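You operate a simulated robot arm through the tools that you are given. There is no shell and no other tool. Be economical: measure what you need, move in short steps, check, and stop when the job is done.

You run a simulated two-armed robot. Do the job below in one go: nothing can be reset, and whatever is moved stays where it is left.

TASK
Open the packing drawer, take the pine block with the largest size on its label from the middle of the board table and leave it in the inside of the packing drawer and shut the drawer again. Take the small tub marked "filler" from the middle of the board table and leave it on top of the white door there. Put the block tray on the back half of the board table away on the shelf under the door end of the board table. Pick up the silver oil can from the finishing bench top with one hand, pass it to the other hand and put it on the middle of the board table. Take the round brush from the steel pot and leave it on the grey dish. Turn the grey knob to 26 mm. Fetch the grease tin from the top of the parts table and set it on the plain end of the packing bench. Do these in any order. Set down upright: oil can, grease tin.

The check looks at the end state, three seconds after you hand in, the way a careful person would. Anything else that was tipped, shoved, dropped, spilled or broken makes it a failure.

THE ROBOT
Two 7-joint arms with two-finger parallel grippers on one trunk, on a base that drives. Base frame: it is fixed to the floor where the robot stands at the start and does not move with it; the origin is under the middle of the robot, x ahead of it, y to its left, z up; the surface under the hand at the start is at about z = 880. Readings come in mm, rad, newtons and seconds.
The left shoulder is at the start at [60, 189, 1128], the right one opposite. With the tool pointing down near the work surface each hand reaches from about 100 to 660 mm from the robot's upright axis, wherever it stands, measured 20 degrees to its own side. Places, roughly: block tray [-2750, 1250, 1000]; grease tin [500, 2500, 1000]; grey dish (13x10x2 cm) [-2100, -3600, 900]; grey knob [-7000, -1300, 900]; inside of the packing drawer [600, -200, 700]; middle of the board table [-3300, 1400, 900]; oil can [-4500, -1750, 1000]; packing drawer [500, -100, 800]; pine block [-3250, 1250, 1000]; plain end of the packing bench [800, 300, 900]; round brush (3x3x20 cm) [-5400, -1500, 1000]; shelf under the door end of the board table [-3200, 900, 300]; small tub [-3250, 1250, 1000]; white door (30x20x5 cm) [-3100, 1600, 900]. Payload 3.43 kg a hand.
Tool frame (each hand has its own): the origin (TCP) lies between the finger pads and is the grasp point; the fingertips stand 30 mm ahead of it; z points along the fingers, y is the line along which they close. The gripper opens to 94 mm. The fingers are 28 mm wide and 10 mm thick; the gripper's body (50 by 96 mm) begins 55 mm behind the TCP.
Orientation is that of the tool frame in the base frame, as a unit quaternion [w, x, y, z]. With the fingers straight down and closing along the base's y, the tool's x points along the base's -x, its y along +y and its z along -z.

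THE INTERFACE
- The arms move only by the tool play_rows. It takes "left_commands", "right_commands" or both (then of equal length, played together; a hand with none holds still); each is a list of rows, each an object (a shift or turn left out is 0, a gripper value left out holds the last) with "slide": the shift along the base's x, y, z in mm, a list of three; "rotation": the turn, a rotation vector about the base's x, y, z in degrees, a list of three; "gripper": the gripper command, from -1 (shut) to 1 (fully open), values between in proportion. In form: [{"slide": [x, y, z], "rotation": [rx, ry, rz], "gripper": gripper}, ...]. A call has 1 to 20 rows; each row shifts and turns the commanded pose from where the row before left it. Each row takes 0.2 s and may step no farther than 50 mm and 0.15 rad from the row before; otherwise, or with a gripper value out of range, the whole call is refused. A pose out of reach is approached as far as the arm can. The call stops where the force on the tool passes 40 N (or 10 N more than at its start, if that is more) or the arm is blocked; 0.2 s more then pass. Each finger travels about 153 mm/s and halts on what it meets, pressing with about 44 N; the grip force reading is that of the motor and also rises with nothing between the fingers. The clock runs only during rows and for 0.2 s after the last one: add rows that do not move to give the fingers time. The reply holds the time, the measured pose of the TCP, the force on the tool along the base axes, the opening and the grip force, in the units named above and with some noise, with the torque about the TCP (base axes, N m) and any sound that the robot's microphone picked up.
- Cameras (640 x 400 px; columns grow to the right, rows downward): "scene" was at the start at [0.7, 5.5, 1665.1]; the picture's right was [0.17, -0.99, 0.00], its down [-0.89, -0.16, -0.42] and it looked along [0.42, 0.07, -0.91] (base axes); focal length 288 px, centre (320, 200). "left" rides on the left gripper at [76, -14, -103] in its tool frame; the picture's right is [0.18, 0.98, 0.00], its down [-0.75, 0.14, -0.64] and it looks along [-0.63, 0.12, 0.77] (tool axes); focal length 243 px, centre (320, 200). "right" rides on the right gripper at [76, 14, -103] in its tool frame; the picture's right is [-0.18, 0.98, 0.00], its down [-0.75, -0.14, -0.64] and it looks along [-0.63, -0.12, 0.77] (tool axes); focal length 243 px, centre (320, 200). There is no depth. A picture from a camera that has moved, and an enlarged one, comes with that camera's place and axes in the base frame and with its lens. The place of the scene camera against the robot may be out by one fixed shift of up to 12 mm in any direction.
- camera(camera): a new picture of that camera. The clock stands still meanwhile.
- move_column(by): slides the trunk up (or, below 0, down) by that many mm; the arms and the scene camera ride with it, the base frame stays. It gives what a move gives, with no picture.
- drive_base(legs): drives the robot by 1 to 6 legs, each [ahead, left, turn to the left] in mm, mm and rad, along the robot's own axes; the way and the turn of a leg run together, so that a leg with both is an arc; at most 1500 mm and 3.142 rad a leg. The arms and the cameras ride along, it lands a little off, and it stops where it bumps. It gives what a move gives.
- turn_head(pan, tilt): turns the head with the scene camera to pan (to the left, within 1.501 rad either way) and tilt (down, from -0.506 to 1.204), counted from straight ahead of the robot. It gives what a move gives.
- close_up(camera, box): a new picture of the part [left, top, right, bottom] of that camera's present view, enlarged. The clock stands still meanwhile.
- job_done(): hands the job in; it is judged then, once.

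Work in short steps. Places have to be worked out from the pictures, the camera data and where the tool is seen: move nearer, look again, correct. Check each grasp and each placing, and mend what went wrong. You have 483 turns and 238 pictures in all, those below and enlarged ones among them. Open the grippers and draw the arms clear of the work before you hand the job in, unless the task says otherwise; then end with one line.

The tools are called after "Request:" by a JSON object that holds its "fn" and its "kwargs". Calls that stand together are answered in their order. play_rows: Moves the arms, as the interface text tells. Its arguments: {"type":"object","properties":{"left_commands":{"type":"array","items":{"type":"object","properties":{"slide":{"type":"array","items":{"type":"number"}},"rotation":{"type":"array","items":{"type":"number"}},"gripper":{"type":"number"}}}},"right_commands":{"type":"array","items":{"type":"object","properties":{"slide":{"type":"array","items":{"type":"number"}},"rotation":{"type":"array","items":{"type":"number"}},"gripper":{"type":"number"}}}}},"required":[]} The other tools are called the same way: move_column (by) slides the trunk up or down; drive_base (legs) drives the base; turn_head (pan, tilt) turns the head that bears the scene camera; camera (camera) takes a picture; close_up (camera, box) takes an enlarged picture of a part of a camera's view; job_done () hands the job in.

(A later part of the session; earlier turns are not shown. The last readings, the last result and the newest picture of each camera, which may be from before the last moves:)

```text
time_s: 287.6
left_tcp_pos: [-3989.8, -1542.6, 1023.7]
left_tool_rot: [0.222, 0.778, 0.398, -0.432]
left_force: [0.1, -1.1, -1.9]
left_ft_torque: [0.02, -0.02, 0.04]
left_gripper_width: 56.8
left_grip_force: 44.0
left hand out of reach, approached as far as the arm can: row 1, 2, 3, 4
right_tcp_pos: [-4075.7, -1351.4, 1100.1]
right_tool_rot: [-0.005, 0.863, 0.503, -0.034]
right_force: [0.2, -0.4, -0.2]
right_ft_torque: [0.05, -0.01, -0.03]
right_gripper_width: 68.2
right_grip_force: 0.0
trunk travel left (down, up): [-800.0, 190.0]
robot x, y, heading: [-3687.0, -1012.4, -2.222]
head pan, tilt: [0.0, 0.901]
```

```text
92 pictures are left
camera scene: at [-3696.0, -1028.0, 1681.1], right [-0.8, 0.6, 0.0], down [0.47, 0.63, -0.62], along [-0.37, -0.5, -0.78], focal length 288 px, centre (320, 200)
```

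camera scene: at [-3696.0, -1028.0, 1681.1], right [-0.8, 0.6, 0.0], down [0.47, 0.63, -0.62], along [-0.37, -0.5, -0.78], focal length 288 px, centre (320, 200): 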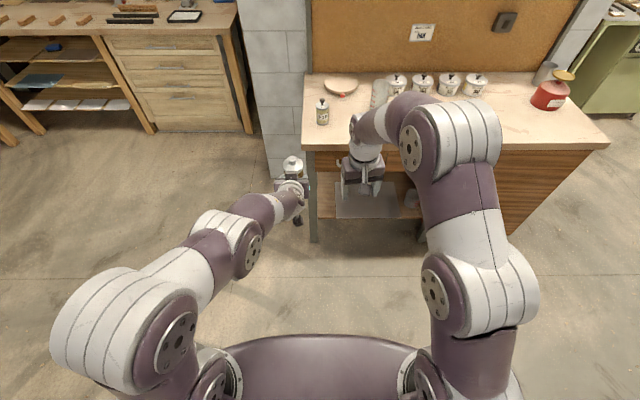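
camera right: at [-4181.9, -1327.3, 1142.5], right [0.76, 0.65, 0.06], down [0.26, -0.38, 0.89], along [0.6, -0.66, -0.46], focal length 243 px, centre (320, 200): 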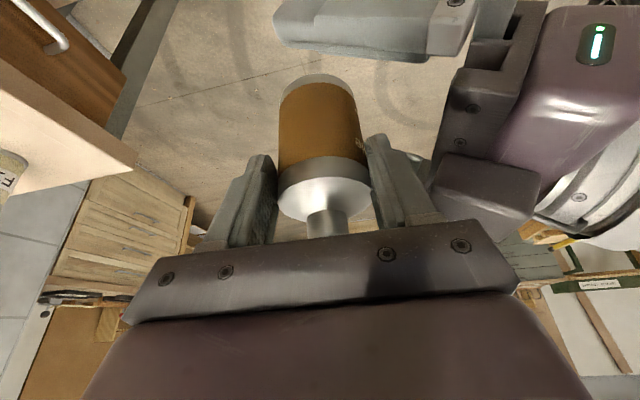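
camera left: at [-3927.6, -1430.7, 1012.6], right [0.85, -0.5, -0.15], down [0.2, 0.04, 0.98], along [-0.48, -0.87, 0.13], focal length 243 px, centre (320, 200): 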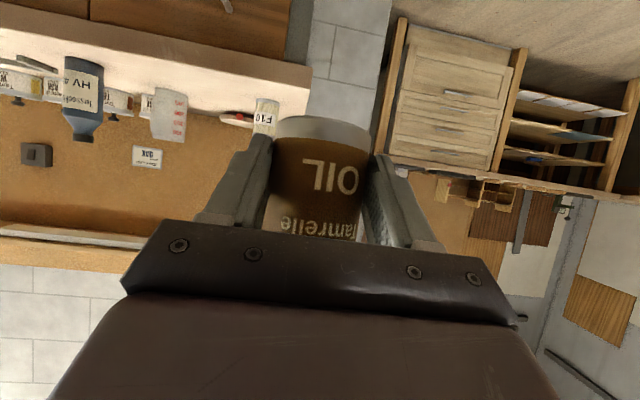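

The can is upright in the left hand. I turn to face along −depth of the board table and back up to the aisle mouth at its door end.

Request:
{"fn": "drive_base", "kwargs": {"legs": [[0, 0, 1.577], [-1400, 0, 0], [-380, 0, 0]]}}

Request:
{"fn": "turn_head", "kwargs": {"pan": 1.3, "tilt": 0.6}}

Request:
{"fn": "camera", "kwargs": {"camera": "scene"}}

```text
time_s: 300.4
left_tcp_pos: [-4569.4, -247.6, 1022.7]
left_tool_rot: [0.462, 0.267, 0.833, -0.147]
left_force: [-0.5, 0.8, -2.3]
left_ft_torque: [0.05, 0.04, 0.01]
left_gripper_width: 56.6
left_grip_force: 43.7
right_tcp_pos: [-4760.0, -334.0, 1100.4]
right_tool_rot: [0.019, 0.251, 0.967, -0.027]
right_force: [-0.4, 0.5, -0.5]
right_ft_torque: [0.0, 0.01, -0.02]
right_gripper_width: 68.4
right_grip_force: 0.2
trunk travel left (down, up): [-800.0, 190.0]
robot x, y, heading: [-5103.7, 49.2, -0.64]
head pan, tilt: [0.0, 0.901]
```

```text
time_s: 301.8
left_tcp_pos: [-4567.7, -247.0, 1024.1]
left_tool_rot: [0.463, 0.265, 0.833, -0.146]
left_force: [0.2, 0.2, -2.0]
left_ft_torque: [0.01, 0.05, 0.03]
left_gripper_width: 56.8
left_grip_force: 44.0
right_tcp_pos: [-4759.4, -334.5, 1100.9]
right_tool_rot: [0.02, 0.25, 0.968, -0.026]
right_force: [0.3, 0.9, 0.2]
right_ft_torque: [-0.02, -0.01, 0.04]
right_gripper_width: 68.0
right_grip_force: 0.1
trunk travel left (down, up): [-800.0, 190.0]
robot x, y, heading: [-5104.3, 50.0, -0.64]
head pan, tilt: [1.3, 0.6]
```

```text
91 pictures are left
camera scene: at [-5080.6, 135.9, 1705.9], right [0.61, -0.79, 0.0], down [-0.45, -0.35, -0.82], along [0.65, 0.51, -0.57], focal length 288 px, centre (320, 200)
```

scene: 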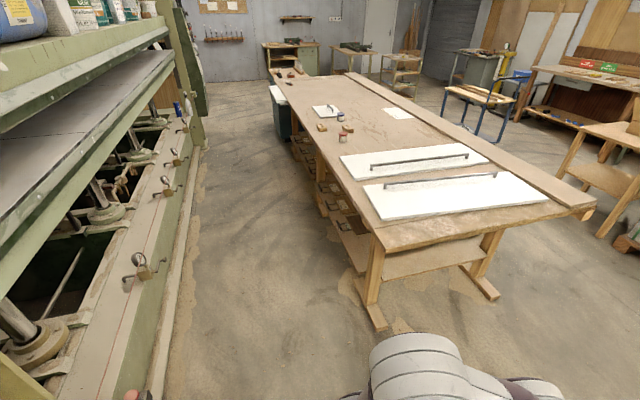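

Clear wide aisle; table back-left corner ≈[-4302,448]. I raise the trunk 120 mm (to clear the door handles) and strafe left along the aisle.

Request:
{"fn": "move_column", "kwargs": {"by": 120}}

Request:
{"fn": "drive_base", "kwargs": {"legs": [[0, 1400, 0], [0, 450, 0]]}}

Request:
{"fn": "turn_head", "kwargs": {"pan": 0, "tilt": 0.8}}

Request:
{"fn": "camera", "kwargs": {"camera": "scene"}}

```text
time_s: 303.3
left_tcp_pos: [-4568.9, -246.8, 1142.5]
left_tool_rot: [0.463, 0.266, 0.833, -0.147]
left_force: [-0.2, 0.2, -2.7]
left_ft_torque: [0.04, 0.04, -0.02]
left_gripper_width: 56.5
left_grip_force: 44.1
right_tcp_pos: [-4758.4, -334.1, 1221.5]
right_tool_rot: [0.02, 0.25, 0.968, -0.027]
right_force: [-0.3, -0.2, 0.1]
right_ft_torque: [-0.03, -0.03, 0.0]
right_gripper_width: 68.2
right_grip_force: 0.0
trunk travel left (down, up): [-920.0, 70.0]
robot x, y, heading: [-5103.0, 49.2, -0.638]
head pan, tilt: [1.3, 0.6]
```

```text
time_s: 312.6
left_tcp_pos: [-3471.3, 1250.7, 1144.9]
left_tool_rot: [0.464, 0.261, 0.834, -0.143]
left_force: [0.4, 0.6, -2.7]
left_ft_torque: [0.05, 0.04, -0.01]
left_gripper_width: 56.6
left_grip_force: 44.1
right_tcp_pos: [-3659.5, 1161.7, 1220.8]
right_tool_rot: [0.021, 0.245, 0.969, -0.026]
right_force: [0.5, 0.2, 0.7]
right_ft_torque: [-0.01, -0.04, -0.02]
right_gripper_width: 68.2
right_grip_force: 0.1
trunk travel left (down, up): [-920.0, 70.0]
robot x, y, heading: [-4007.9, 1545.9, -0.63]
head pan, tilt: [1.3, 0.6]
```

```text
time_s: 314.1
left_tcp_pos: [-3470.8, 1252.7, 1143.8]
left_tool_rot: [0.464, 0.261, 0.834, -0.144]
left_force: [-0.3, -0.6, -2.4]
left_ft_torque: [0.03, 0.05, 0.03]
left_gripper_width: 56.8
left_grip_force: 44.1
right_tcp_pos: [-3658.7, 1163.9, 1220.2]
right_tool_rot: [0.02, 0.244, 0.969, -0.028]
right_force: [0.0, 0.7, 0.0]
right_ft_torque: [-0.02, -0.04, -0.05]
right_gripper_width: 67.9
right_grip_force: 0.1
trunk travel left (down, up): [-920.0, 70.0]
robot x, y, heading: [-4011.6, 1545.0, -0.626]
head pan, tilt: [0.0, 0.799]
```

```text
90 pictures are left
camera scene: at [-3990.1, 1526.1, 1809.0], right [-0.58, -0.81, 0.0], down [-0.58, 0.42, -0.7], along [0.57, -0.41, -0.72], focal length 288 px, centre (320, 200)
```

scene: 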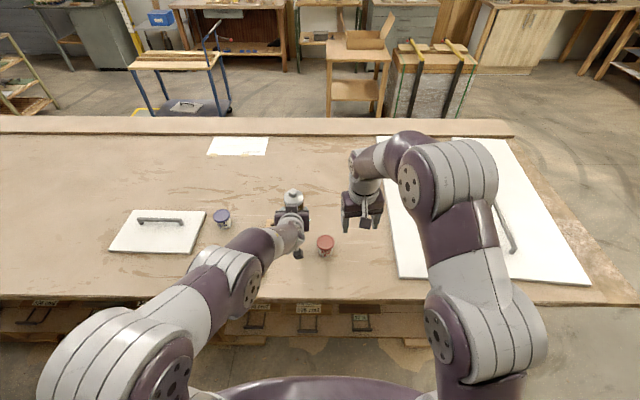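

I see the blue-lid tub, red-lid tub and the small white door; the blocks are hidden by my left arm. I look with the wrist cameras.

Request:
{"fn": "camera", "kwargs": {"camera": "right"}}

Request:
{"fn": "camera", "kwargs": {"camera": "left"}}

```text
89 pictures are left
camera right: at [-3721.7, 1218.1, 1318.0], right [0.63, 0.78, -0.03], down [0.58, -0.44, 0.69], along [0.52, -0.45, -0.73], focal length 243 px, centre (320, 200)
```

right: 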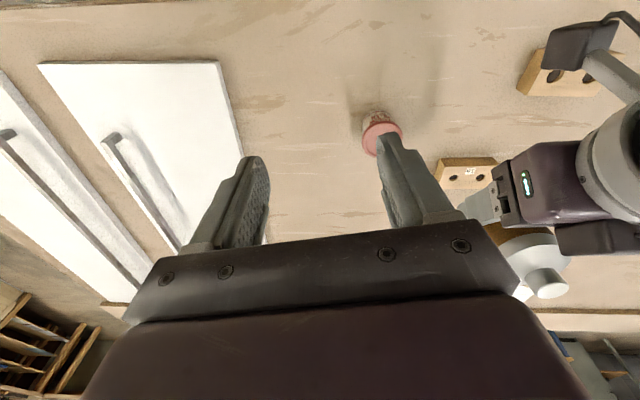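

```text
88 pictures are left
camera left: at [-3584.4, 1313.3, 1132.5], right [0.48, 0.86, -0.15], down [-0.04, 0.2, 0.98], along [0.88, -0.46, 0.13], focal length 243 px, centre (320, 200)
```

left: 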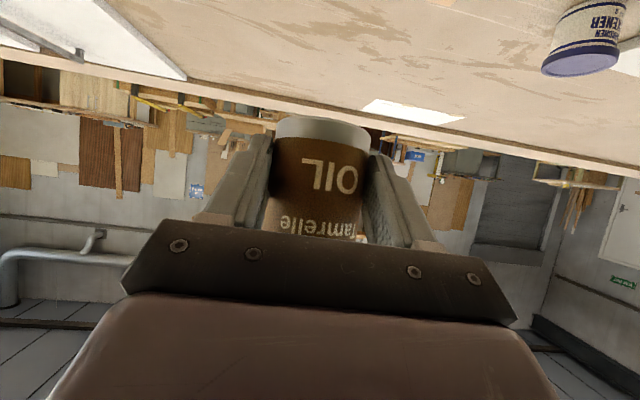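

Block A ≈[-3327,1251], block B ≈[-3425,1410]; the blue tub reads "...ENER" (hardener), so the red one should be filler. A free spot for the can is about [-3300,1395]. I shift the base there, keeping the trunk high.

Request:
{"fn": "drive_base", "kwargs": {"legs": [[30, 150, 0]]}}

Request:
{"fn": "camera", "kwargs": {"camera": "scene"}}

```text
time_s: 315.5
left_tcp_pos: [-3360.7, 1354.1, 1144.9]
left_tool_rot: [0.464, 0.263, 0.834, -0.144]
left_force: [-0.3, 0.0, -2.4]
left_ft_torque: [0.03, 0.05, 0.0]
left_gripper_width: 56.6
left_grip_force: 44.1
right_tcp_pos: [-3549.5, 1264.6, 1220.8]
right_tool_rot: [0.021, 0.244, 0.969, -0.025]
right_force: [0.6, -1.1, -0.3]
right_ft_torque: [0.01, -0.05, 0.02]
right_gripper_width: 68.1
right_grip_force: 0.0
trunk travel left (down, up): [-920.0, 70.0]
robot x, y, heading: [-3897.8, 1646.9, -0.63]
head pan, tilt: [0.0, 0.799]
```

```text
87 pictures are left
camera scene: at [-3881.2, 1627.3, 1809.0], right [-0.59, -0.81, 0.0], down [-0.58, 0.42, -0.7], along [0.57, -0.41, -0.72], focal length 288 px, centre (320, 200)
```

scene: 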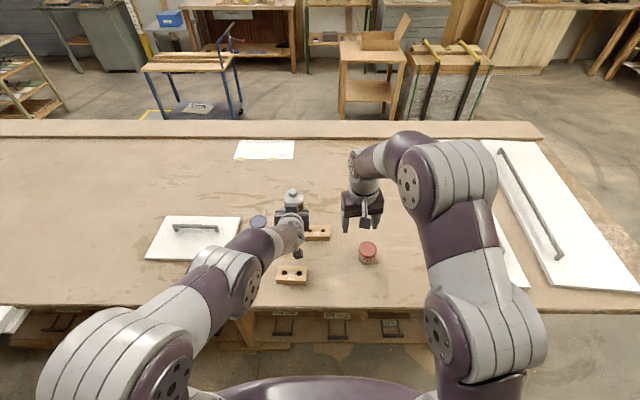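

I enlarge the blocks and the red tub to read labels.

Request:
{"fn": "close_up", "kwargs": {"camera": "scene", "box": [268, 215, 348, 290]}}

Request:
{"fn": "close_up", "kwargs": {"camera": "scene", "box": [340, 225, 396, 275]}}

Request:
{"fn": "close_up", "kwargs": {"camera": "right", "box": [300, 60, 640, 260]}}

```text
5.33 times, centred on (308, 252) of scene
camera zoom: at [-3881.2, 1627.3, 1809.0], right [-0.59, -0.81, 0.0], down [-0.58, 0.42, -0.7], along [0.57, -0.41, -0.72], focal length 1538 px, centre (384, -80)
```

zoom: 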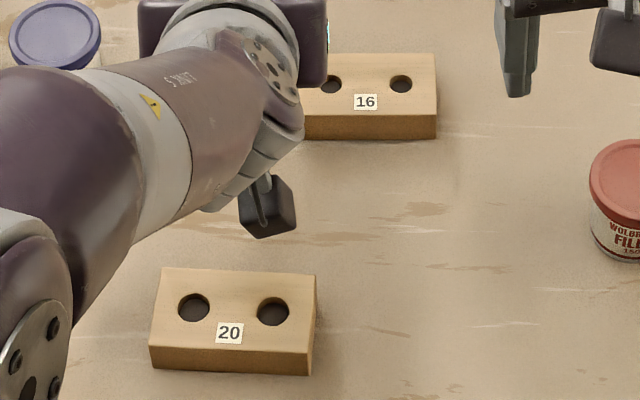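

```text
8.00 times, centred on (368, 250) of scene
camera zoom: at [-3881.2, 1627.3, 1809.0], right [-0.59, -0.81, 0.0], down [-0.58, 0.42, -0.7], along [0.57, -0.41, -0.72], focal length 2307 px, centre (-64, -200)
```

zoom: 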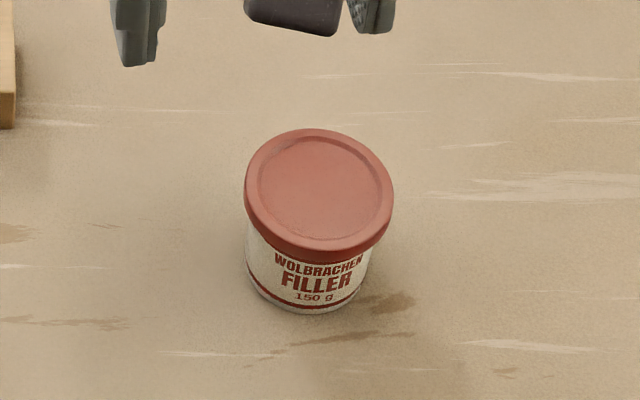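

```text
1.88 times, centred on (470, 160) of right
camera zoom: at [-3612.5, 1319.5, 1317.9], right [0.63, 0.78, -0.03], down [0.58, -0.44, 0.69], along [0.52, -0.45, -0.73], focal length 457 px, centre (38, 275)
```

zoom: 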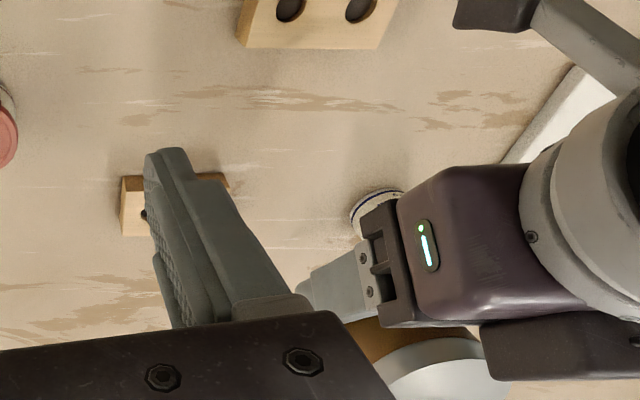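

Block "20" (at ≈[-3414,1409]) is the one to pack; red tub is FILLER. I move the can over ≈[-3285,1385] and lower the trunk 120 mm.

Request:
{"fn": "play_rows", "kwargs": {"left_commands": [{"slide": [20, 15, 0]}, {"slide": [20, 14, 0]}, {"slide": [20, 14, 0]}, {"slide": [0, 0, 0]}]}}

Request:
{"fn": "move_column", "kwargs": {"by": -120}}

Request:
{"fn": "camera", "kwargs": {"camera": "scene"}}

Request:
{"fn": "camera", "kwargs": {"camera": "left"}}

```text
time_s: 316.5
left_tcp_pos: [-3299.3, 1398.1, 1144.1]
left_tool_rot: [0.464, 0.262, 0.834, -0.144]
left_force: [-0.7, 0.0, -2.1]
left_ft_torque: [0.04, 0.08, 0.01]
left_gripper_width: 56.3
left_grip_force: 43.9
right_tcp_pos: [-3548.9, 1265.5, 1221.5]
right_tool_rot: [0.019, 0.245, 0.969, -0.027]
right_force: [0.1, -0.6, 0.4]
right_ft_torque: [-0.02, 0.0, 0.01]
right_gripper_width: 68.5
right_grip_force: 0.0
trunk travel left (down, up): [-920.0, 70.0]
robot x, y, heading: [-3897.4, 1651.7, -0.624]
head pan, tilt: [0.0, 0.799]
```

```text
time_s: 318.0
left_tcp_pos: [-3299.1, 1397.9, 1023.1]
left_tool_rot: [0.464, 0.263, 0.834, -0.145]
left_force: [1.1, 0.1, -2.5]
left_ft_torque: [0.0, 0.06, 0.0]
left_gripper_width: 56.7
left_grip_force: 43.4
right_tcp_pos: [-3548.2, 1266.3, 1101.6]
right_tool_rot: [0.02, 0.245, 0.969, -0.028]
right_force: [0.6, 0.1, 0.3]
right_ft_torque: [0.01, -0.03, 0.0]
right_gripper_width: 68.2
right_grip_force: 0.0
trunk travel left (down, up): [-800.0, 190.0]
robot x, y, heading: [-3896.8, 1647.6, -0.622]
head pan, tilt: [0.0, 0.799]
```

```text
83 pictures are left
camera scene: at [-3878.5, 1630.1, 1689.1], right [-0.59, -0.81, 0.0], down [-0.58, 0.42, -0.7], along [0.56, -0.41, -0.72], focal length 288 px, centre (320, 200)
```

scene: 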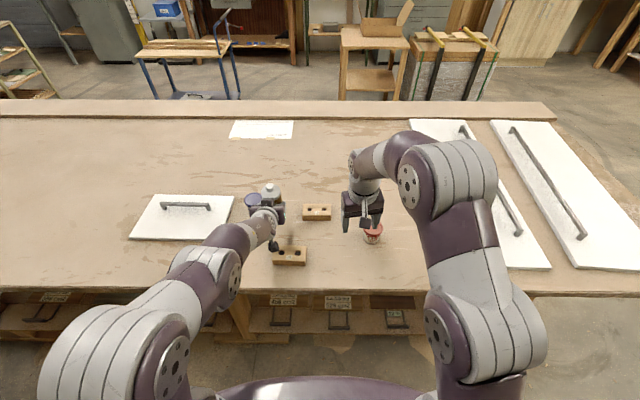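

```text
82 pictures are left
camera left: at [-3413.0, 1459.3, 1012.0], right [0.48, 0.86, -0.15], down [-0.04, 0.2, 0.98], along [0.88, -0.46, 0.13], focal length 243 px, centre (320, 200)
```

left: 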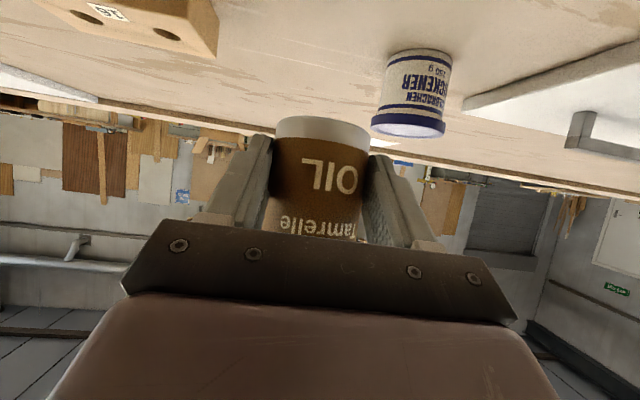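

Spot is free between the tub and block 16. I lower the can gradually to contact.

Request:
{"fn": "play_rows", "kwargs": {"left_commands": [{"slide": [0, 0, -20]}, {"slide": [0, 0, -20]}, {"slide": [0, 0, -15]}, {"slide": [0, 0, -8]}, {"slide": [0, 0, -5]}, {"slide": [0, 0, -4]}, {"slide": [0, 0, 0]}]}}

```text
time_s: 319.2
left_tcp_pos: [-3296.3, 1394.9, 968.2]
left_tool_rot: [0.473, 0.26, 0.828, -0.149]
left_force: [-9.3, 7.4, 29.5]
left_ft_torque: [2.59, 4.12, -0.27]
left_gripper_width: 56.7
left_grip_force: 44.2
right_tcp_pos: [-3551.4, 1268.1, 1102.8]
right_tool_rot: [0.022, 0.244, 0.969, -0.028]
right_force: [-0.1, 0.2, 0.1]
right_ft_torque: [0.0, -0.01, 0.0]
right_gripper_width: 68.0
right_grip_force: 0.1
trunk travel left (down, up): [-800.0, 190.0]
robot x, y, heading: [-3894.8, 1649.9, -0.628]
head pan, tilt: [0.0, 0.799]
stopped in row 5 (left hand): the force on the tool passed its limit at 48 N (the readings are from after the stop); the commanded pose is now the measured one
```

Contact came early with a large torque – something else (not the can) may be touching. I look.

Request:
{"fn": "camera", "kwargs": {"camera": "left"}}

Request:
{"fn": "close_up", "kwargs": {"camera": "scene", "box": [180, 170, 340, 280]}}

Request:
{"fn": "camera", "kwargs": {"camera": "right"}}

```text
81 pictures are left
camera left: at [-3410.0, 1456.4, 954.4], right [0.48, 0.86, -0.16], down [-0.06, 0.21, 0.98], along [0.87, -0.46, 0.15], focal length 243 px, centre (320, 200)
```

left: 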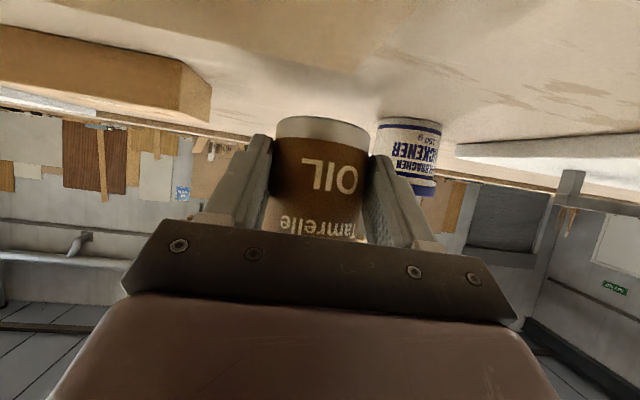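

```text
3.64 times, centred on (260, 225) of scene
camera zoom: at [-3883.4, 1632.6, 1689.4], right [-0.59, -0.81, 0.0], down [-0.58, 0.42, -0.7], along [0.57, -0.41, -0.71], focal length 1048 px, centre (538, 109)
```

zoom: 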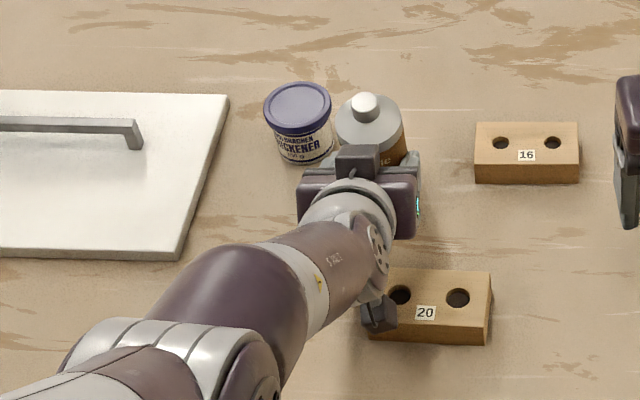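

```text
79 pictures are left
camera right: at [-3613.9, 1323.3, 1199.8], right [0.63, 0.78, -0.03], down [0.58, -0.44, 0.69], along [0.52, -0.45, -0.72], focal length 243 px, centre (320, 200)
```

right: 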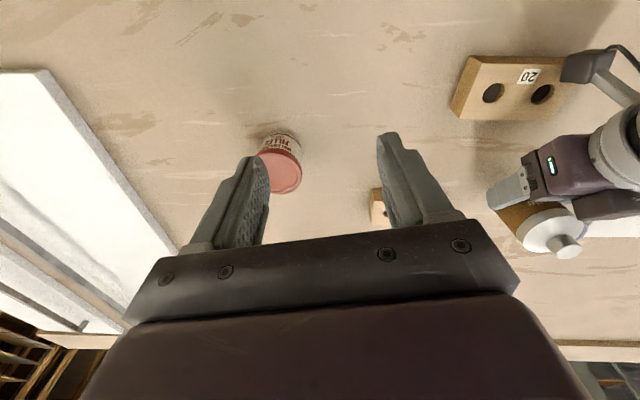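

The left wrist camera (hanging below the hand) is resting on block 20. I lift at once, and will first do the filler tub and block 20 with the right hand, then set the can down.

Request:
{"fn": "play_rows", "kwargs": {"left_commands": [{"slide": [0, 0, 20]}, {"slide": [0, 0, 35]}, {"slide": [0, 0, 35]}, {"slide": [0, 0, 0]}]}}

Request:
{"fn": "camera", "kwargs": {"camera": "scene"}}

```text
time_s: 320.2
left_tcp_pos: [-3296.6, 1395.5, 1051.3]
left_tool_rot: [0.47, 0.26, 0.831, -0.146]
left_force: [-0.6, -0.2, -2.8]
left_ft_torque: [0.05, 0.06, -0.03]
left_gripper_width: 56.4
left_grip_force: 43.9
right_tcp_pos: [-3547.7, 1266.1, 1100.7]
right_tool_rot: [0.019, 0.246, 0.969, -0.027]
right_force: [0.3, -0.6, 0.0]
right_ft_torque: [-0.02, -0.02, -0.03]
right_gripper_width: 68.1
right_grip_force: 0.0
trunk travel left (down, up): [-800.0, 190.0]
robot x, y, heading: [-3896.0, 1649.6, -0.622]
head pan, tilt: [0.0, 0.799]
```

```text
78 pictures are left
camera scene: at [-3877.7, 1629.6, 1689.0], right [-0.59, -0.81, 0.0], down [-0.58, 0.42, -0.7], along [0.56, -0.41, -0.72], focal length 288 px, centre (320, 200)
```

scene: 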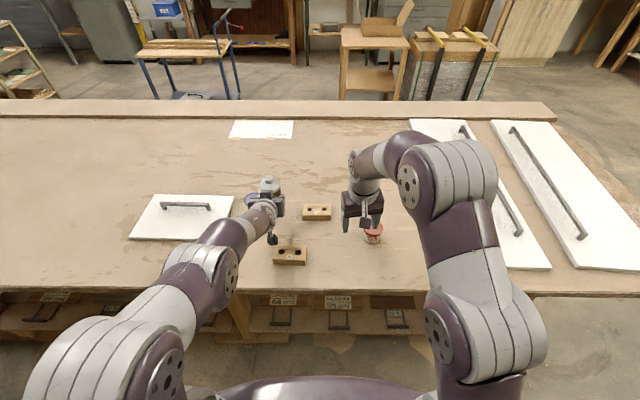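

I move the right hand over the filler tub (≈[-3513,1168]) with the gripper wide open.

Request:
{"fn": "play_rows", "kwargs": {"right_commands": [{"slide": [12, -33, 0], "gripper": 1}, {"slide": [12, -33, 0]}, {"slide": [11, -32, -10]}, {"slide": [0, 0, -40]}, {"slide": [0, 0, -30]}, {"slide": [0, 0, 0]}]}}

Request:
{"fn": "camera", "kwargs": {"camera": "right"}}

```text
time_s: 321.6
left_tcp_pos: [-3295.1, 1395.0, 1052.6]
left_tool_rot: [0.47, 0.259, 0.831, -0.146]
left_force: [-0.1, -0.7, -2.4]
left_ft_torque: [0.03, 0.07, 0.03]
left_gripper_width: 56.8
left_grip_force: 43.9
right_tcp_pos: [-3516.2, 1169.8, 1016.1]
right_tool_rot: [0.02, 0.244, 0.969, -0.027]
right_force: [-0.2, -0.9, 0.0]
right_ft_torque: [0.01, 0.0, 0.02]
right_gripper_width: 94.2
right_grip_force: 0.0
right hand out of reach, approached as far as the arm can: row 3
trunk travel left (down, up): [-800.0, 190.0]
robot x, y, heading: [-3898.1, 1646.9, -0.627]
head pan, tilt: [0.0, 0.799]
```

```text
77 pictures are left
camera right: at [-3578.6, 1225.4, 1113.8], right [0.63, 0.78, -0.03], down [0.58, -0.44, 0.69], along [0.52, -0.45, -0.73], focal length 243 px, centre (320, 200)
```

right: 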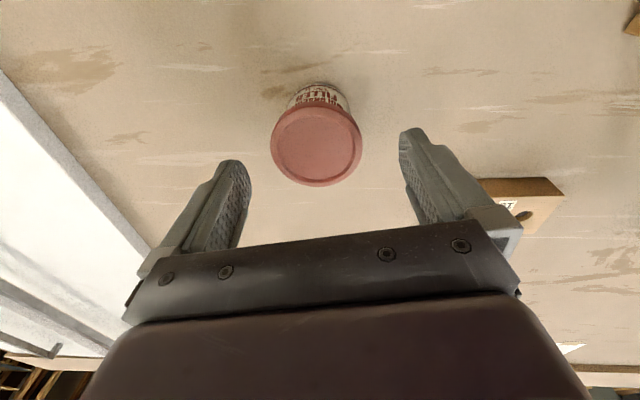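

Centred within ~9 mm. I correct and descend to grip.

Request:
{"fn": "play_rows", "kwargs": {"right_commands": [{"slide": [5, -7, -20]}, {"slide": [0, 0, -25]}, {"slide": [0, 0, -18]}, {"slide": [0, 0, -10]}, {"slide": [0, 0, 0]}]}}

Request:
{"fn": "camera", "kwargs": {"camera": "right"}}

```text
time_s: 322.8
left_tcp_pos: [-3296.6, 1396.2, 1052.3]
left_tool_rot: [0.47, 0.26, 0.831, -0.147]
left_force: [0.3, -0.3, -2.6]
left_ft_torque: [-0.02, 0.03, 0.01]
left_gripper_width: 56.8
left_grip_force: 44.1
right_tcp_pos: [-3510.8, 1162.5, 943.2]
right_tool_rot: [0.02, 0.244, 0.969, -0.027]
right_force: [0.3, -0.6, 0.4]
right_ft_torque: [-0.01, 0.01, 0.0]
right_gripper_width: 94.3
right_grip_force: 0.0
trunk travel left (down, up): [-800.0, 190.0]
robot x, y, heading: [-3896.4, 1649.1, -0.628]
head pan, tilt: [0.0, 0.799]
```

```text
76 pictures are left
camera right: at [-3573.0, 1218.2, 1040.4], right [0.63, 0.78, -0.03], down [0.58, -0.44, 0.69], along [0.52, -0.45, -0.73], focal length 243 px, centre (320, 200)
```

right: 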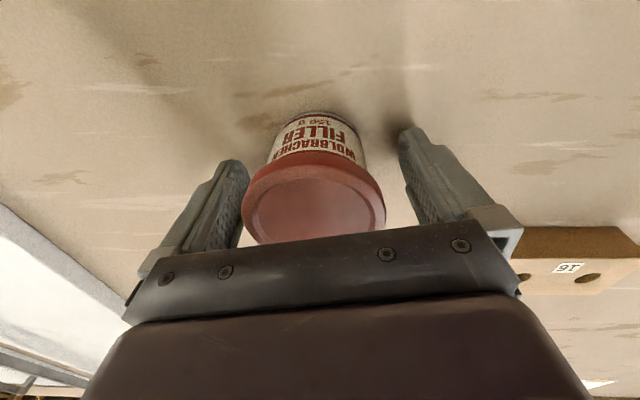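

Good. I close and lift.

Request:
{"fn": "play_rows", "kwargs": {"right_commands": [{"gripper": -1}, {"gripper": -1}, {"gripper": -1}, {"slide": [0, 0, 10]}, {"slide": [0, 0, 25]}, {"slide": [0, 0, 40]}, {"slide": [0, 0, 35]}, {"slide": [0, 0, 0]}]}}

Request:
{"fn": "move_column", "kwargs": {"by": 60}}

Request:
{"fn": "drive_base", "kwargs": {"legs": [[30, 400, 0]]}}

Request:
{"fn": "camera", "kwargs": {"camera": "scene"}}

Request:
{"fn": "camera", "kwargs": {"camera": "right"}}

```text
time_s: 324.6
left_tcp_pos: [-3294.0, 1394.5, 1051.6]
left_tool_rot: [0.469, 0.26, 0.831, -0.147]
left_force: [0.2, 0.1, -2.0]
left_ft_torque: [0.01, 0.04, 0.01]
left_gripper_width: 56.6
left_grip_force: 43.9
right_tcp_pos: [-3511.5, 1162.1, 1054.7]
right_tool_rot: [0.02, 0.244, 0.969, -0.026]
right_force: [0.0, 0.0, -1.4]
right_ft_torque: [0.03, 0.02, 0.0]
right_gripper_width: 65.9
right_grip_force: 43.8
trunk travel left (down, up): [-800.0, 190.0]
robot x, y, heading: [-3897.1, 1647.1, -0.631]
head pan, tilt: [0.0, 0.799]
```

```text
time_s: 325.6
left_tcp_pos: [-3295.7, 1395.6, 1111.4]
left_tool_rot: [0.469, 0.26, 0.831, -0.147]
left_force: [-0.2, 0.5, -2.6]
left_ft_torque: [0.06, 0.07, -0.02]
left_gripper_width: 56.9
left_grip_force: 43.9
right_tcp_pos: [-3511.6, 1163.0, 1113.9]
right_tool_rot: [0.02, 0.245, 0.969, -0.027]
right_force: [-0.2, -0.1, -1.0]
right_ft_torque: [-0.02, -0.03, 0.01]
right_gripper_width: 66.1
right_grip_force: 44.1
trunk travel left (down, up): [-860.0, 130.0]
robot x, y, heading: [-3895.3, 1643.8, -0.625]
head pan, tilt: [0.0, 0.799]
```

```text
time_s: 328.1
left_tcp_pos: [-3034.9, 1706.1, 1112.6]
left_tool_rot: [0.47, 0.258, 0.832, -0.145]
left_force: [0.6, -0.1, -2.1]
left_ft_torque: [0.07, 0.07, -0.03]
left_gripper_width: 56.7
left_grip_force: 44.3
right_tcp_pos: [-3249.3, 1473.1, 1114.4]
right_tool_rot: [0.02, 0.242, 0.97, -0.027]
right_force: [-0.5, 0.4, -2.2]
right_ft_torque: [-0.01, -0.03, 0.01]
right_gripper_width: 66.0
right_grip_force: 43.7
trunk travel left (down, up): [-860.0, 130.0]
robot x, y, heading: [-3636.6, 1953.4, -0.62]
head pan, tilt: [0.0, 0.799]
```

```text
75 pictures are left
camera scene: at [-3618.5, 1938.3, 1749.0], right [-0.58, -0.81, 0.0], down [-0.58, 0.42, -0.7], along [0.57, -0.41, -0.72], focal length 288 px, centre (320, 200)
```

scene: 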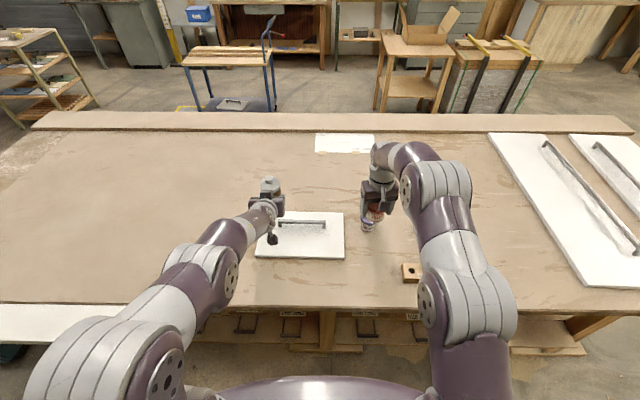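

```text
74 pictures are left
camera right: at [-3312.5, 1529.0, 1211.6], right [0.63, 0.78, -0.03], down [0.58, -0.44, 0.69], along [0.52, -0.45, -0.73], focal length 243 px, centre (320, 200)
```

right: 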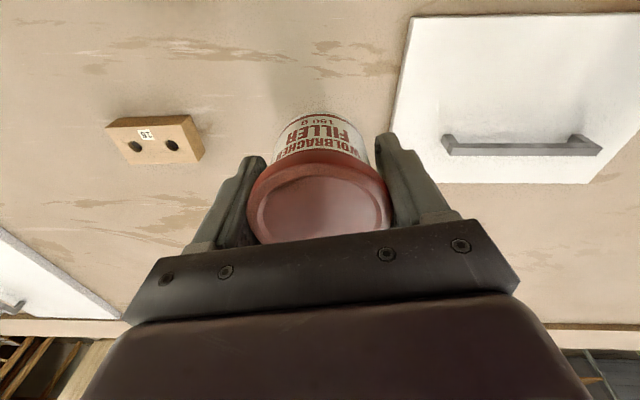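

The near strip of the small white door is free, about 600 ahead. I move the left hand away to the left while bringing the tub over the door's right part, in front of the handle.

Request:
{"fn": "play_rows", "kwargs": {"left_commands": [{"slide": [12, 16, 0]}, {"slide": [12, 16, 0]}, {"slide": [12, 16, 0]}, {"slide": [12, 16, 0]}, {"slide": [0, 0, 0]}, {"slide": [0, 0, 0]}], "right_commands": [{"slide": [20, 27, 0]}, {"slide": [20, 27, 0]}, {"slide": [20, 27, 0]}, {"slide": [20, 27, 0]}, {"slide": [19, 25, -20]}, {"slide": [0, 0, -30]}]}}

Request:
{"fn": "camera", "kwargs": {"camera": "scene"}}

Request:
{"fn": "camera", "kwargs": {"camera": "right"}}

```text
time_s: 329.5
left_tcp_pos: [-3013.2, 1735.5, 1112.1]
left_tool_rot: [0.469, 0.257, 0.833, -0.141]
left_force: [-0.5, 0.3, -1.9]
left_ft_torque: [0.07, 0.03, 0.02]
left_gripper_width: 56.9
left_grip_force: 44.0
left hand out of reach, approached as far as the arm can: row 3, 4
right_tcp_pos: [-3164.3, 1610.0, 1057.6]
right_tool_rot: [0.02, 0.243, 0.969, -0.026]
right_force: [-0.2, -0.6, -1.5]
right_ft_torque: [0.02, 0.01, -0.01]
right_gripper_width: 66.1
right_grip_force: 43.7
right hand out of reach, approached as far as the arm can: row 3, 4
trunk travel left (down, up): [-860.0, 130.0]
robot x, y, heading: [-3636.7, 1956.3, -0.62]
head pan, tilt: [0.0, 0.799]
```

```text
73 pictures are left
camera scene: at [-3617.8, 1938.0, 1749.0], right [-0.58, -0.81, 0.0], down [-0.58, 0.42, -0.7], along [0.57, -0.41, -0.72], focal length 288 px, centre (320, 200)
```

scene: 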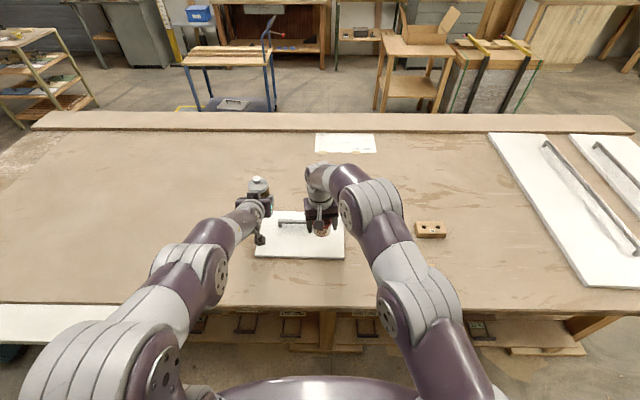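

```text
72 pictures are left
camera right: at [-3227.4, 1665.7, 1154.8], right [0.63, 0.78, -0.03], down [0.58, -0.44, 0.69], along [0.52, -0.45, -0.73], focal length 243 px, centre (320, 200)
```

right: 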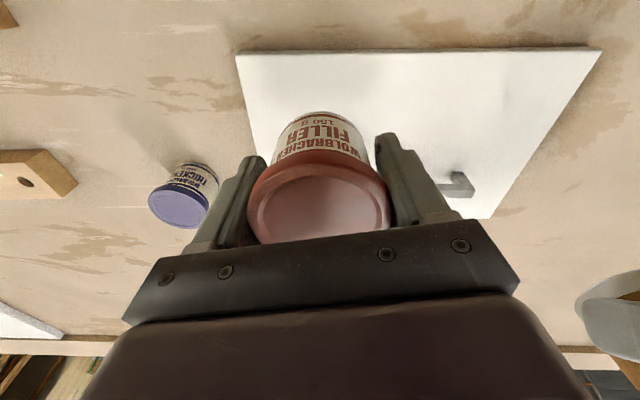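

The tub would land ~34 mm from the door's near edge; I shift 15 mm ahead and descend to contact.

Request:
{"fn": "play_rows", "kwargs": {"right_commands": [{"slide": [12, -9, -10]}, {"slide": [0, 0, -30]}, {"slide": [0, 0, -25]}, {"slide": [0, 0, -15]}, {"slide": [0, 0, -8]}, {"slide": [0, 0, 0]}]}}

Request:
{"fn": "camera", "kwargs": {"camera": "right"}}

```text
time_s: 330.9
left_tcp_pos: [-3013.8, 1737.6, 1112.4]
left_tool_rot: [0.47, 0.257, 0.833, -0.141]
left_force: [-0.8, 0.2, -1.9]
left_ft_torque: [0.02, 0.07, 0.03]
left_gripper_width: 56.9
left_grip_force: 43.5
right_tcp_pos: [-3151.6, 1602.7, 968.8]
right_tool_rot: [0.019, 0.242, 0.97, -0.026]
right_force: [-0.7, 0.4, -0.7]
right_ft_torque: [-0.04, 0.03, -0.01]
right_gripper_width: 66.0
right_grip_force: 43.5
trunk travel left (down, up): [-860.0, 130.0]
robot x, y, heading: [-3634.4, 1959.1, -0.622]
head pan, tilt: [0.0, 0.799]
```

```text
71 pictures are left
camera right: at [-3214.2, 1658.8, 1065.9], right [0.63, 0.78, -0.03], down [0.58, -0.44, 0.69], along [0.52, -0.45, -0.73], focal length 243 px, centre (320, 200)
```

right: 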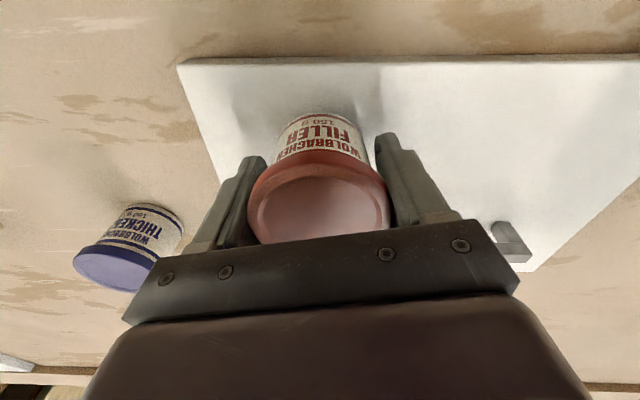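

Well within the door. I continue down in small steps to contact.

Request:
{"fn": "play_rows", "kwargs": {"right_commands": [{"slide": [0, 0, -3]}, {"slide": [0, 0, -3]}, {"slide": [0, 0, -3]}, {"slide": [0, 0, 0]}]}}

```text
time_s: 331.9
left_tcp_pos: [-3014.2, 1737.1, 1112.0]
left_tool_rot: [0.47, 0.256, 0.833, -0.141]
left_force: [0.5, 0.1, -3.4]
left_ft_torque: [0.04, 0.06, 0.02]
left_gripper_width: 56.9
left_grip_force: 44.5
right_tcp_pos: [-3151.0, 1602.0, 960.7]
right_tool_rot: [0.02, 0.242, 0.97, -0.028]
right_force: [-0.5, -0.1, -1.9]
right_ft_torque: [0.02, -0.01, -0.02]
right_gripper_width: 66.0
right_grip_force: 43.8
trunk travel left (down, up): [-860.0, 130.0]
robot x, y, heading: [-3638.8, 1957.4, -0.62]
head pan, tilt: [0.0, 0.799]
```

Request:
{"fn": "play_rows", "kwargs": {"right_commands": [{"slide": [0, 0, -3]}, {"slide": [0, 0, -3]}, {"slide": [0, 0, -2]}, {"slide": [0, 0, 0]}]}}

```text
time_s: 332.9
left_tcp_pos: [-3017.7, 1737.9, 1114.2]
left_tool_rot: [0.471, 0.256, 0.832, -0.14]
left_force: [0.1, -0.1, -2.1]
left_ft_torque: [0.02, 0.06, -0.01]
left_gripper_width: 56.9
left_grip_force: 43.9
right_tcp_pos: [-3151.1, 1601.8, 958.1]
right_tool_rot: [0.026, 0.243, 0.969, -0.028]
right_force: [3.2, -7.9, 36.3]
right_ft_torque: [0.65, 0.15, 0.01]
right_gripper_width: 66.1
right_grip_force: 44.0
trunk travel left (down, up): [-860.0, 130.0]
robot x, y, heading: [-3636.1, 1957.0, -0.622]
head pan, tilt: [0.0, 0.799]
```

Firm contact at z≈958. I relax 3 mm, open, and lift off.

Request:
{"fn": "play_rows", "kwargs": {"right_commands": [{"slide": [0, 0, 3]}, {"gripper": 0.8}, {"gripper": 0.8}, {"gripper": 0.8}, {"slide": [0, 0, 20]}, {"slide": [0, 0, 40]}, {"slide": [-12, 9, 40]}, {"slide": [0, 0, 0]}]}}

Request:
{"fn": "camera", "kwargs": {"camera": "right"}}

```text
time_s: 334.7
left_tcp_pos: [-3013.6, 1737.5, 1110.8]
left_tool_rot: [0.469, 0.256, 0.833, -0.141]
left_force: [0.2, 0.1, -2.3]
left_ft_torque: [0.03, 0.05, 0.0]
left_gripper_width: 56.6
left_grip_force: 43.7
right_tcp_pos: [-3162.9, 1612.6, 1055.1]
right_tool_rot: [0.019, 0.242, 0.97, -0.027]
right_force: [-0.5, 0.4, 0.8]
right_ft_torque: [0.01, 0.01, 0.01]
right_gripper_width: 84.8
right_grip_force: 0.1
trunk travel left (down, up): [-860.0, 130.0]
robot x, y, heading: [-3636.4, 1959.0, -0.621]
head pan, tilt: [0.0, 0.799]
```

```text
70 pictures are left
camera right: at [-3225.5, 1668.2, 1151.9], right [0.63, 0.78, -0.03], down [0.58, -0.44, 0.68], along [0.52, -0.45, -0.73], focal length 243 px, centre (320, 200)
```

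right: 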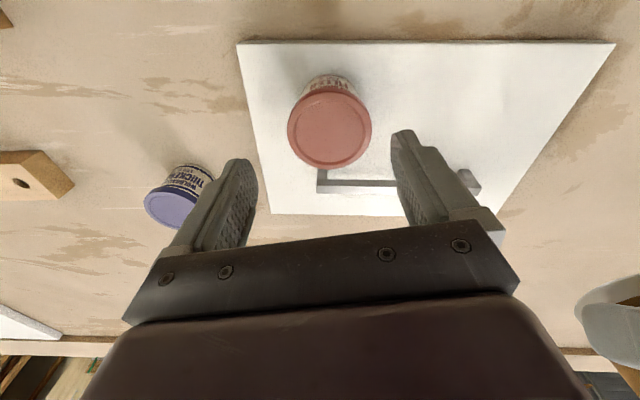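

Filler tub stands on the door. I drive right 270 mm toward block 20.

Request:
{"fn": "drive_base", "kwargs": {"legs": [[0, -270, 0]]}}

Request:
{"fn": "camera", "kwargs": {"camera": "scene"}}

Request:
{"fn": "camera", "kwargs": {"camera": "right"}}

```text
time_s: 336.6
left_tcp_pos: [-3173.9, 1516.6, 1111.5]
left_tool_rot: [0.47, 0.258, 0.832, -0.142]
left_force: [0.2, -0.5, -2.6]
left_ft_torque: [0.01, 0.07, -0.02]
left_gripper_width: 56.6
left_grip_force: 43.9
right_tcp_pos: [-3322.9, 1391.3, 1055.4]
right_tool_rot: [0.02, 0.244, 0.969, -0.027]
right_force: [-0.6, -0.2, 0.1]
right_ft_torque: [0.01, 0.01, 0.0]
right_gripper_width: 84.4
right_grip_force: 0.1
trunk travel left (down, up): [-860.0, 130.0]
robot x, y, heading: [-3797.4, 1735.8, -0.634]
head pan, tilt: [0.0, 0.799]
```

```text
69 pictures are left
camera scene: at [-3775.7, 1720.5, 1749.0], right [-0.59, -0.81, 0.0], down [-0.58, 0.42, -0.7], along [0.56, -0.41, -0.72], focal length 288 px, centre (320, 200)
```

scene: 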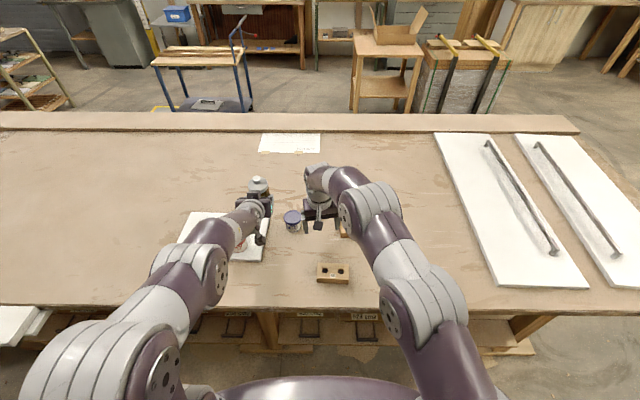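

```text
68 pictures are left
camera right: at [-3385.1, 1447.1, 1152.3], right [0.63, 0.78, -0.03], down [0.58, -0.44, 0.69], along [0.52, -0.45, -0.73], focal length 243 px, centre (320, 200)
```

right: 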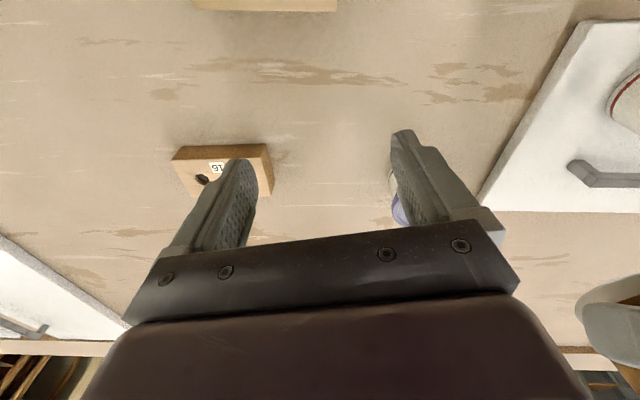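

Block 20 ≈[-3421,1406], long side left–right. I yaw the right hand ~82° so it closes fore-aft and move it above the block.

Request:
{"fn": "play_rows", "kwargs": {"right_commands": [{"slide": [-12, 2, 0], "rotation": [0, 0, 8.2], "gripper": 0.9}, {"slide": [-12, 2, 0], "rotation": [0, 0, 8.2]}, {"slide": [-12, 2, 0], "rotation": [0, 0, 8.2]}, {"slide": [-12, 2, 0], "rotation": [0, 0, 8.2]}, {"slide": [-12, 2, 0], "rotation": [0, 0, 8.2]}, {"slide": [-12, 2, 0], "rotation": [0, 0, 8.2]}, {"slide": [-12, 2, 0], "rotation": [0, 0, 8.2]}, {"slide": [-14, 1, 0], "rotation": [0, 0, 8.2]}, {"rotation": [0, 0, 8.2]}, {"rotation": [0, 0, 8.2]}, {"slide": [0, 0, 0]}]}}

Request:
{"fn": "camera", "kwargs": {"camera": "right"}}

```text
time_s: 339.0
left_tcp_pos: [-3174.4, 1515.4, 1113.1]
left_tool_rot: [0.47, 0.257, 0.832, -0.141]
left_force: [-0.3, -0.4, -2.2]
left_ft_torque: [0.07, 0.07, 0.03]
left_gripper_width: 56.6
left_grip_force: 44.5
right_tcp_pos: [-3421.3, 1404.6, 1055.2]
right_tool_rot: [0.032, -0.453, 0.891, -0.006]
right_force: [0.4, 0.7, 0.1]
right_ft_torque: [-0.01, 0.0, -0.01]
right_gripper_width: 89.2
right_grip_force: 0.0
trunk travel left (down, up): [-860.0, 130.0]
robot x, y, heading: [-3797.2, 1734.7, -0.626]
head pan, tilt: [0.0, 0.799]
```

```text
67 pictures are left
camera right: at [-3484.5, 1351.2, 1152.0], right [-0.68, 0.73, -0.03], down [0.52, 0.51, 0.69], along [0.52, 0.45, -0.73], focal length 243 px, centre (320, 200)
```

right: 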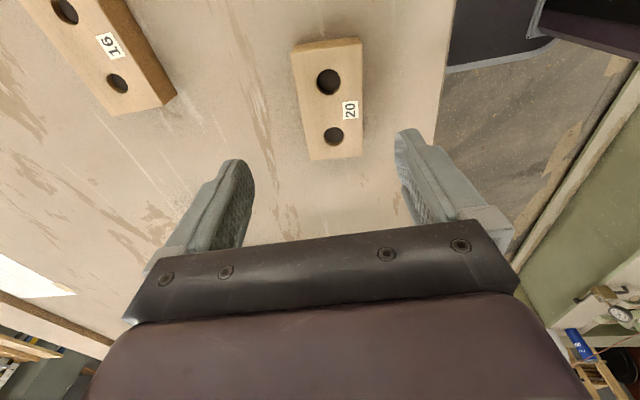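

Aligned on block 20. I descend and grip.

Request:
{"fn": "play_rows", "kwargs": {"right_commands": [{"slide": [-4, 2, -30]}, {"slide": [0, 0, -35]}, {"slide": [0, 0, -30]}, {"slide": [0, 0, -15]}, {"slide": [0, 0, 0]}, {"gripper": -1}, {"gripper": -1}, {"gripper": -1}, {"gripper": -1}]}}

Request:
{"fn": "camera", "kwargs": {"camera": "right"}}

```text
time_s: 341.0
left_tcp_pos: [-3173.4, 1516.6, 1111.5]
left_tool_rot: [0.47, 0.258, 0.832, -0.142]
left_force: [-0.1, -0.5, -2.1]
left_ft_torque: [0.02, 0.05, 0.01]
left_gripper_width: 56.5
left_grip_force: 44.2
right_tcp_pos: [-3424.7, 1406.8, 947.5]
right_tool_rot: [0.034, -0.45, 0.892, -0.009]
right_force: [1.6, 0.0, 12.6]
right_ft_torque: [0.16, 0.22, -0.15]
right_gripper_width: 55.8
right_grip_force: 43.8
trunk travel left (down, up): [-860.0, 130.0]
robot x, y, heading: [-3795.0, 1735.0, -0.629]
head pan, tilt: [0.0, 0.799]
```

```text
66 pictures are left
camera right: at [-3487.6, 1353.0, 1043.2], right [-0.68, 0.73, -0.03], down [0.52, 0.51, 0.69], along [0.52, 0.45, -0.73], focal length 243 px, centre (320, 200)
```

right: 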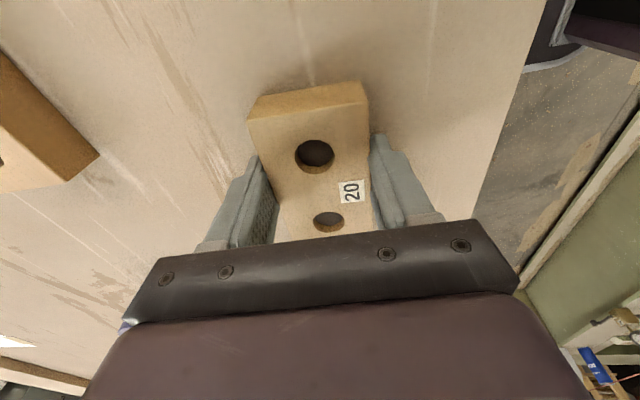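

Block 20 is gripped. I lift it, then drive 170 mm right so the left hand faces the free spot for the can.

Request:
{"fn": "play_rows", "kwargs": {"right_commands": [{"slide": [0, 0, 10]}, {"slide": [0, 0, 30]}, {"slide": [0, 0, 40]}, {"slide": [0, 0, 40]}, {"slide": [0, 0, 0]}]}}

Request:
{"fn": "drive_base", "kwargs": {"legs": [[0, -170, 0]]}}

Request:
{"fn": "move_column", "kwargs": {"by": -60}}

Request:
{"fn": "camera", "kwargs": {"camera": "scene"}}

```text
time_s: 342.2
left_tcp_pos: [-3172.9, 1515.2, 1110.6]
left_tool_rot: [0.469, 0.258, 0.833, -0.142]
left_force: [-0.5, -0.3, -2.6]
left_ft_torque: [0.03, 0.09, -0.02]
left_gripper_width: 56.7
left_grip_force: 43.9
right_tcp_pos: [-3424.9, 1409.3, 1065.8]
right_tool_rot: [0.032, -0.451, 0.892, -0.006]
right_force: [0.2, 0.1, -0.4]
right_ft_torque: [-0.01, -0.01, 0.0]
right_gripper_width: 56.0
right_grip_force: 44.0
trunk travel left (down, up): [-860.0, 130.0]
robot x, y, heading: [-3792.8, 1735.9, -0.626]
head pan, tilt: [0.0, 0.799]
```

```text
time_s: 343.7
left_tcp_pos: [-3272.0, 1377.7, 1111.9]
left_tool_rot: [0.468, 0.258, 0.833, -0.142]
left_force: [0.3, 0.0, -3.0]
left_ft_torque: [0.03, 0.07, -0.03]
left_gripper_width: 56.6
left_grip_force: 44.2
right_tcp_pos: [-3523.1, 1272.3, 1065.7]
right_tool_rot: [0.032, -0.451, 0.892, -0.007]
right_force: [-1.4, 0.7, -1.5]
right_ft_torque: [-0.03, -0.02, 0.02]
right_gripper_width: 55.7
right_grip_force: 44.1
trunk travel left (down, up): [-860.0, 130.0]
robot x, y, heading: [-3895.8, 1606.5, -0.627]
head pan, tilt: [0.0, 0.799]
```

```text
time_s: 344.7
left_tcp_pos: [-3272.4, 1376.7, 1050.6]
left_tool_rot: [0.469, 0.258, 0.832, -0.142]
left_force: [0.1, 0.1, -2.8]
left_ft_torque: [0.04, 0.03, 0.0]
left_gripper_width: 56.8
left_grip_force: 44.6
right_tcp_pos: [-3525.4, 1271.6, 1006.1]
right_tool_rot: [0.033, -0.451, 0.892, -0.006]
right_force: [0.0, 0.0, -1.5]
right_ft_torque: [-0.02, 0.0, 0.03]
right_gripper_width: 55.9
right_grip_force: 44.8
trunk travel left (down, up): [-800.0, 190.0]
robot x, y, heading: [-3893.2, 1597.8, -0.63]
head pan, tilt: [0.0, 0.799]
```

```text
65 pictures are left
camera scene: at [-3875.9, 1582.6, 1689.0], right [-0.59, -0.81, 0.0], down [-0.58, 0.42, -0.7], along [0.56, -0.41, -0.72], focal length 288 px, centre (320, 200)
```

scene: 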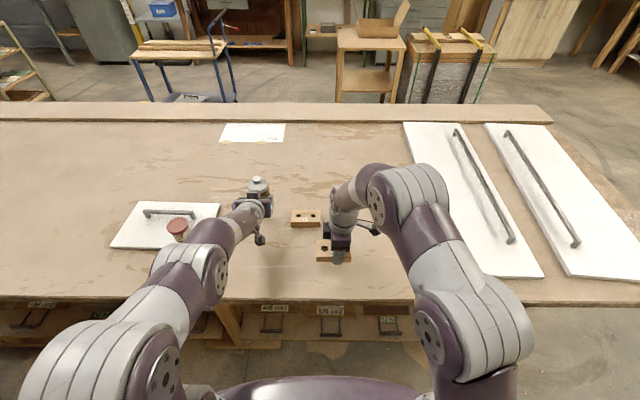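

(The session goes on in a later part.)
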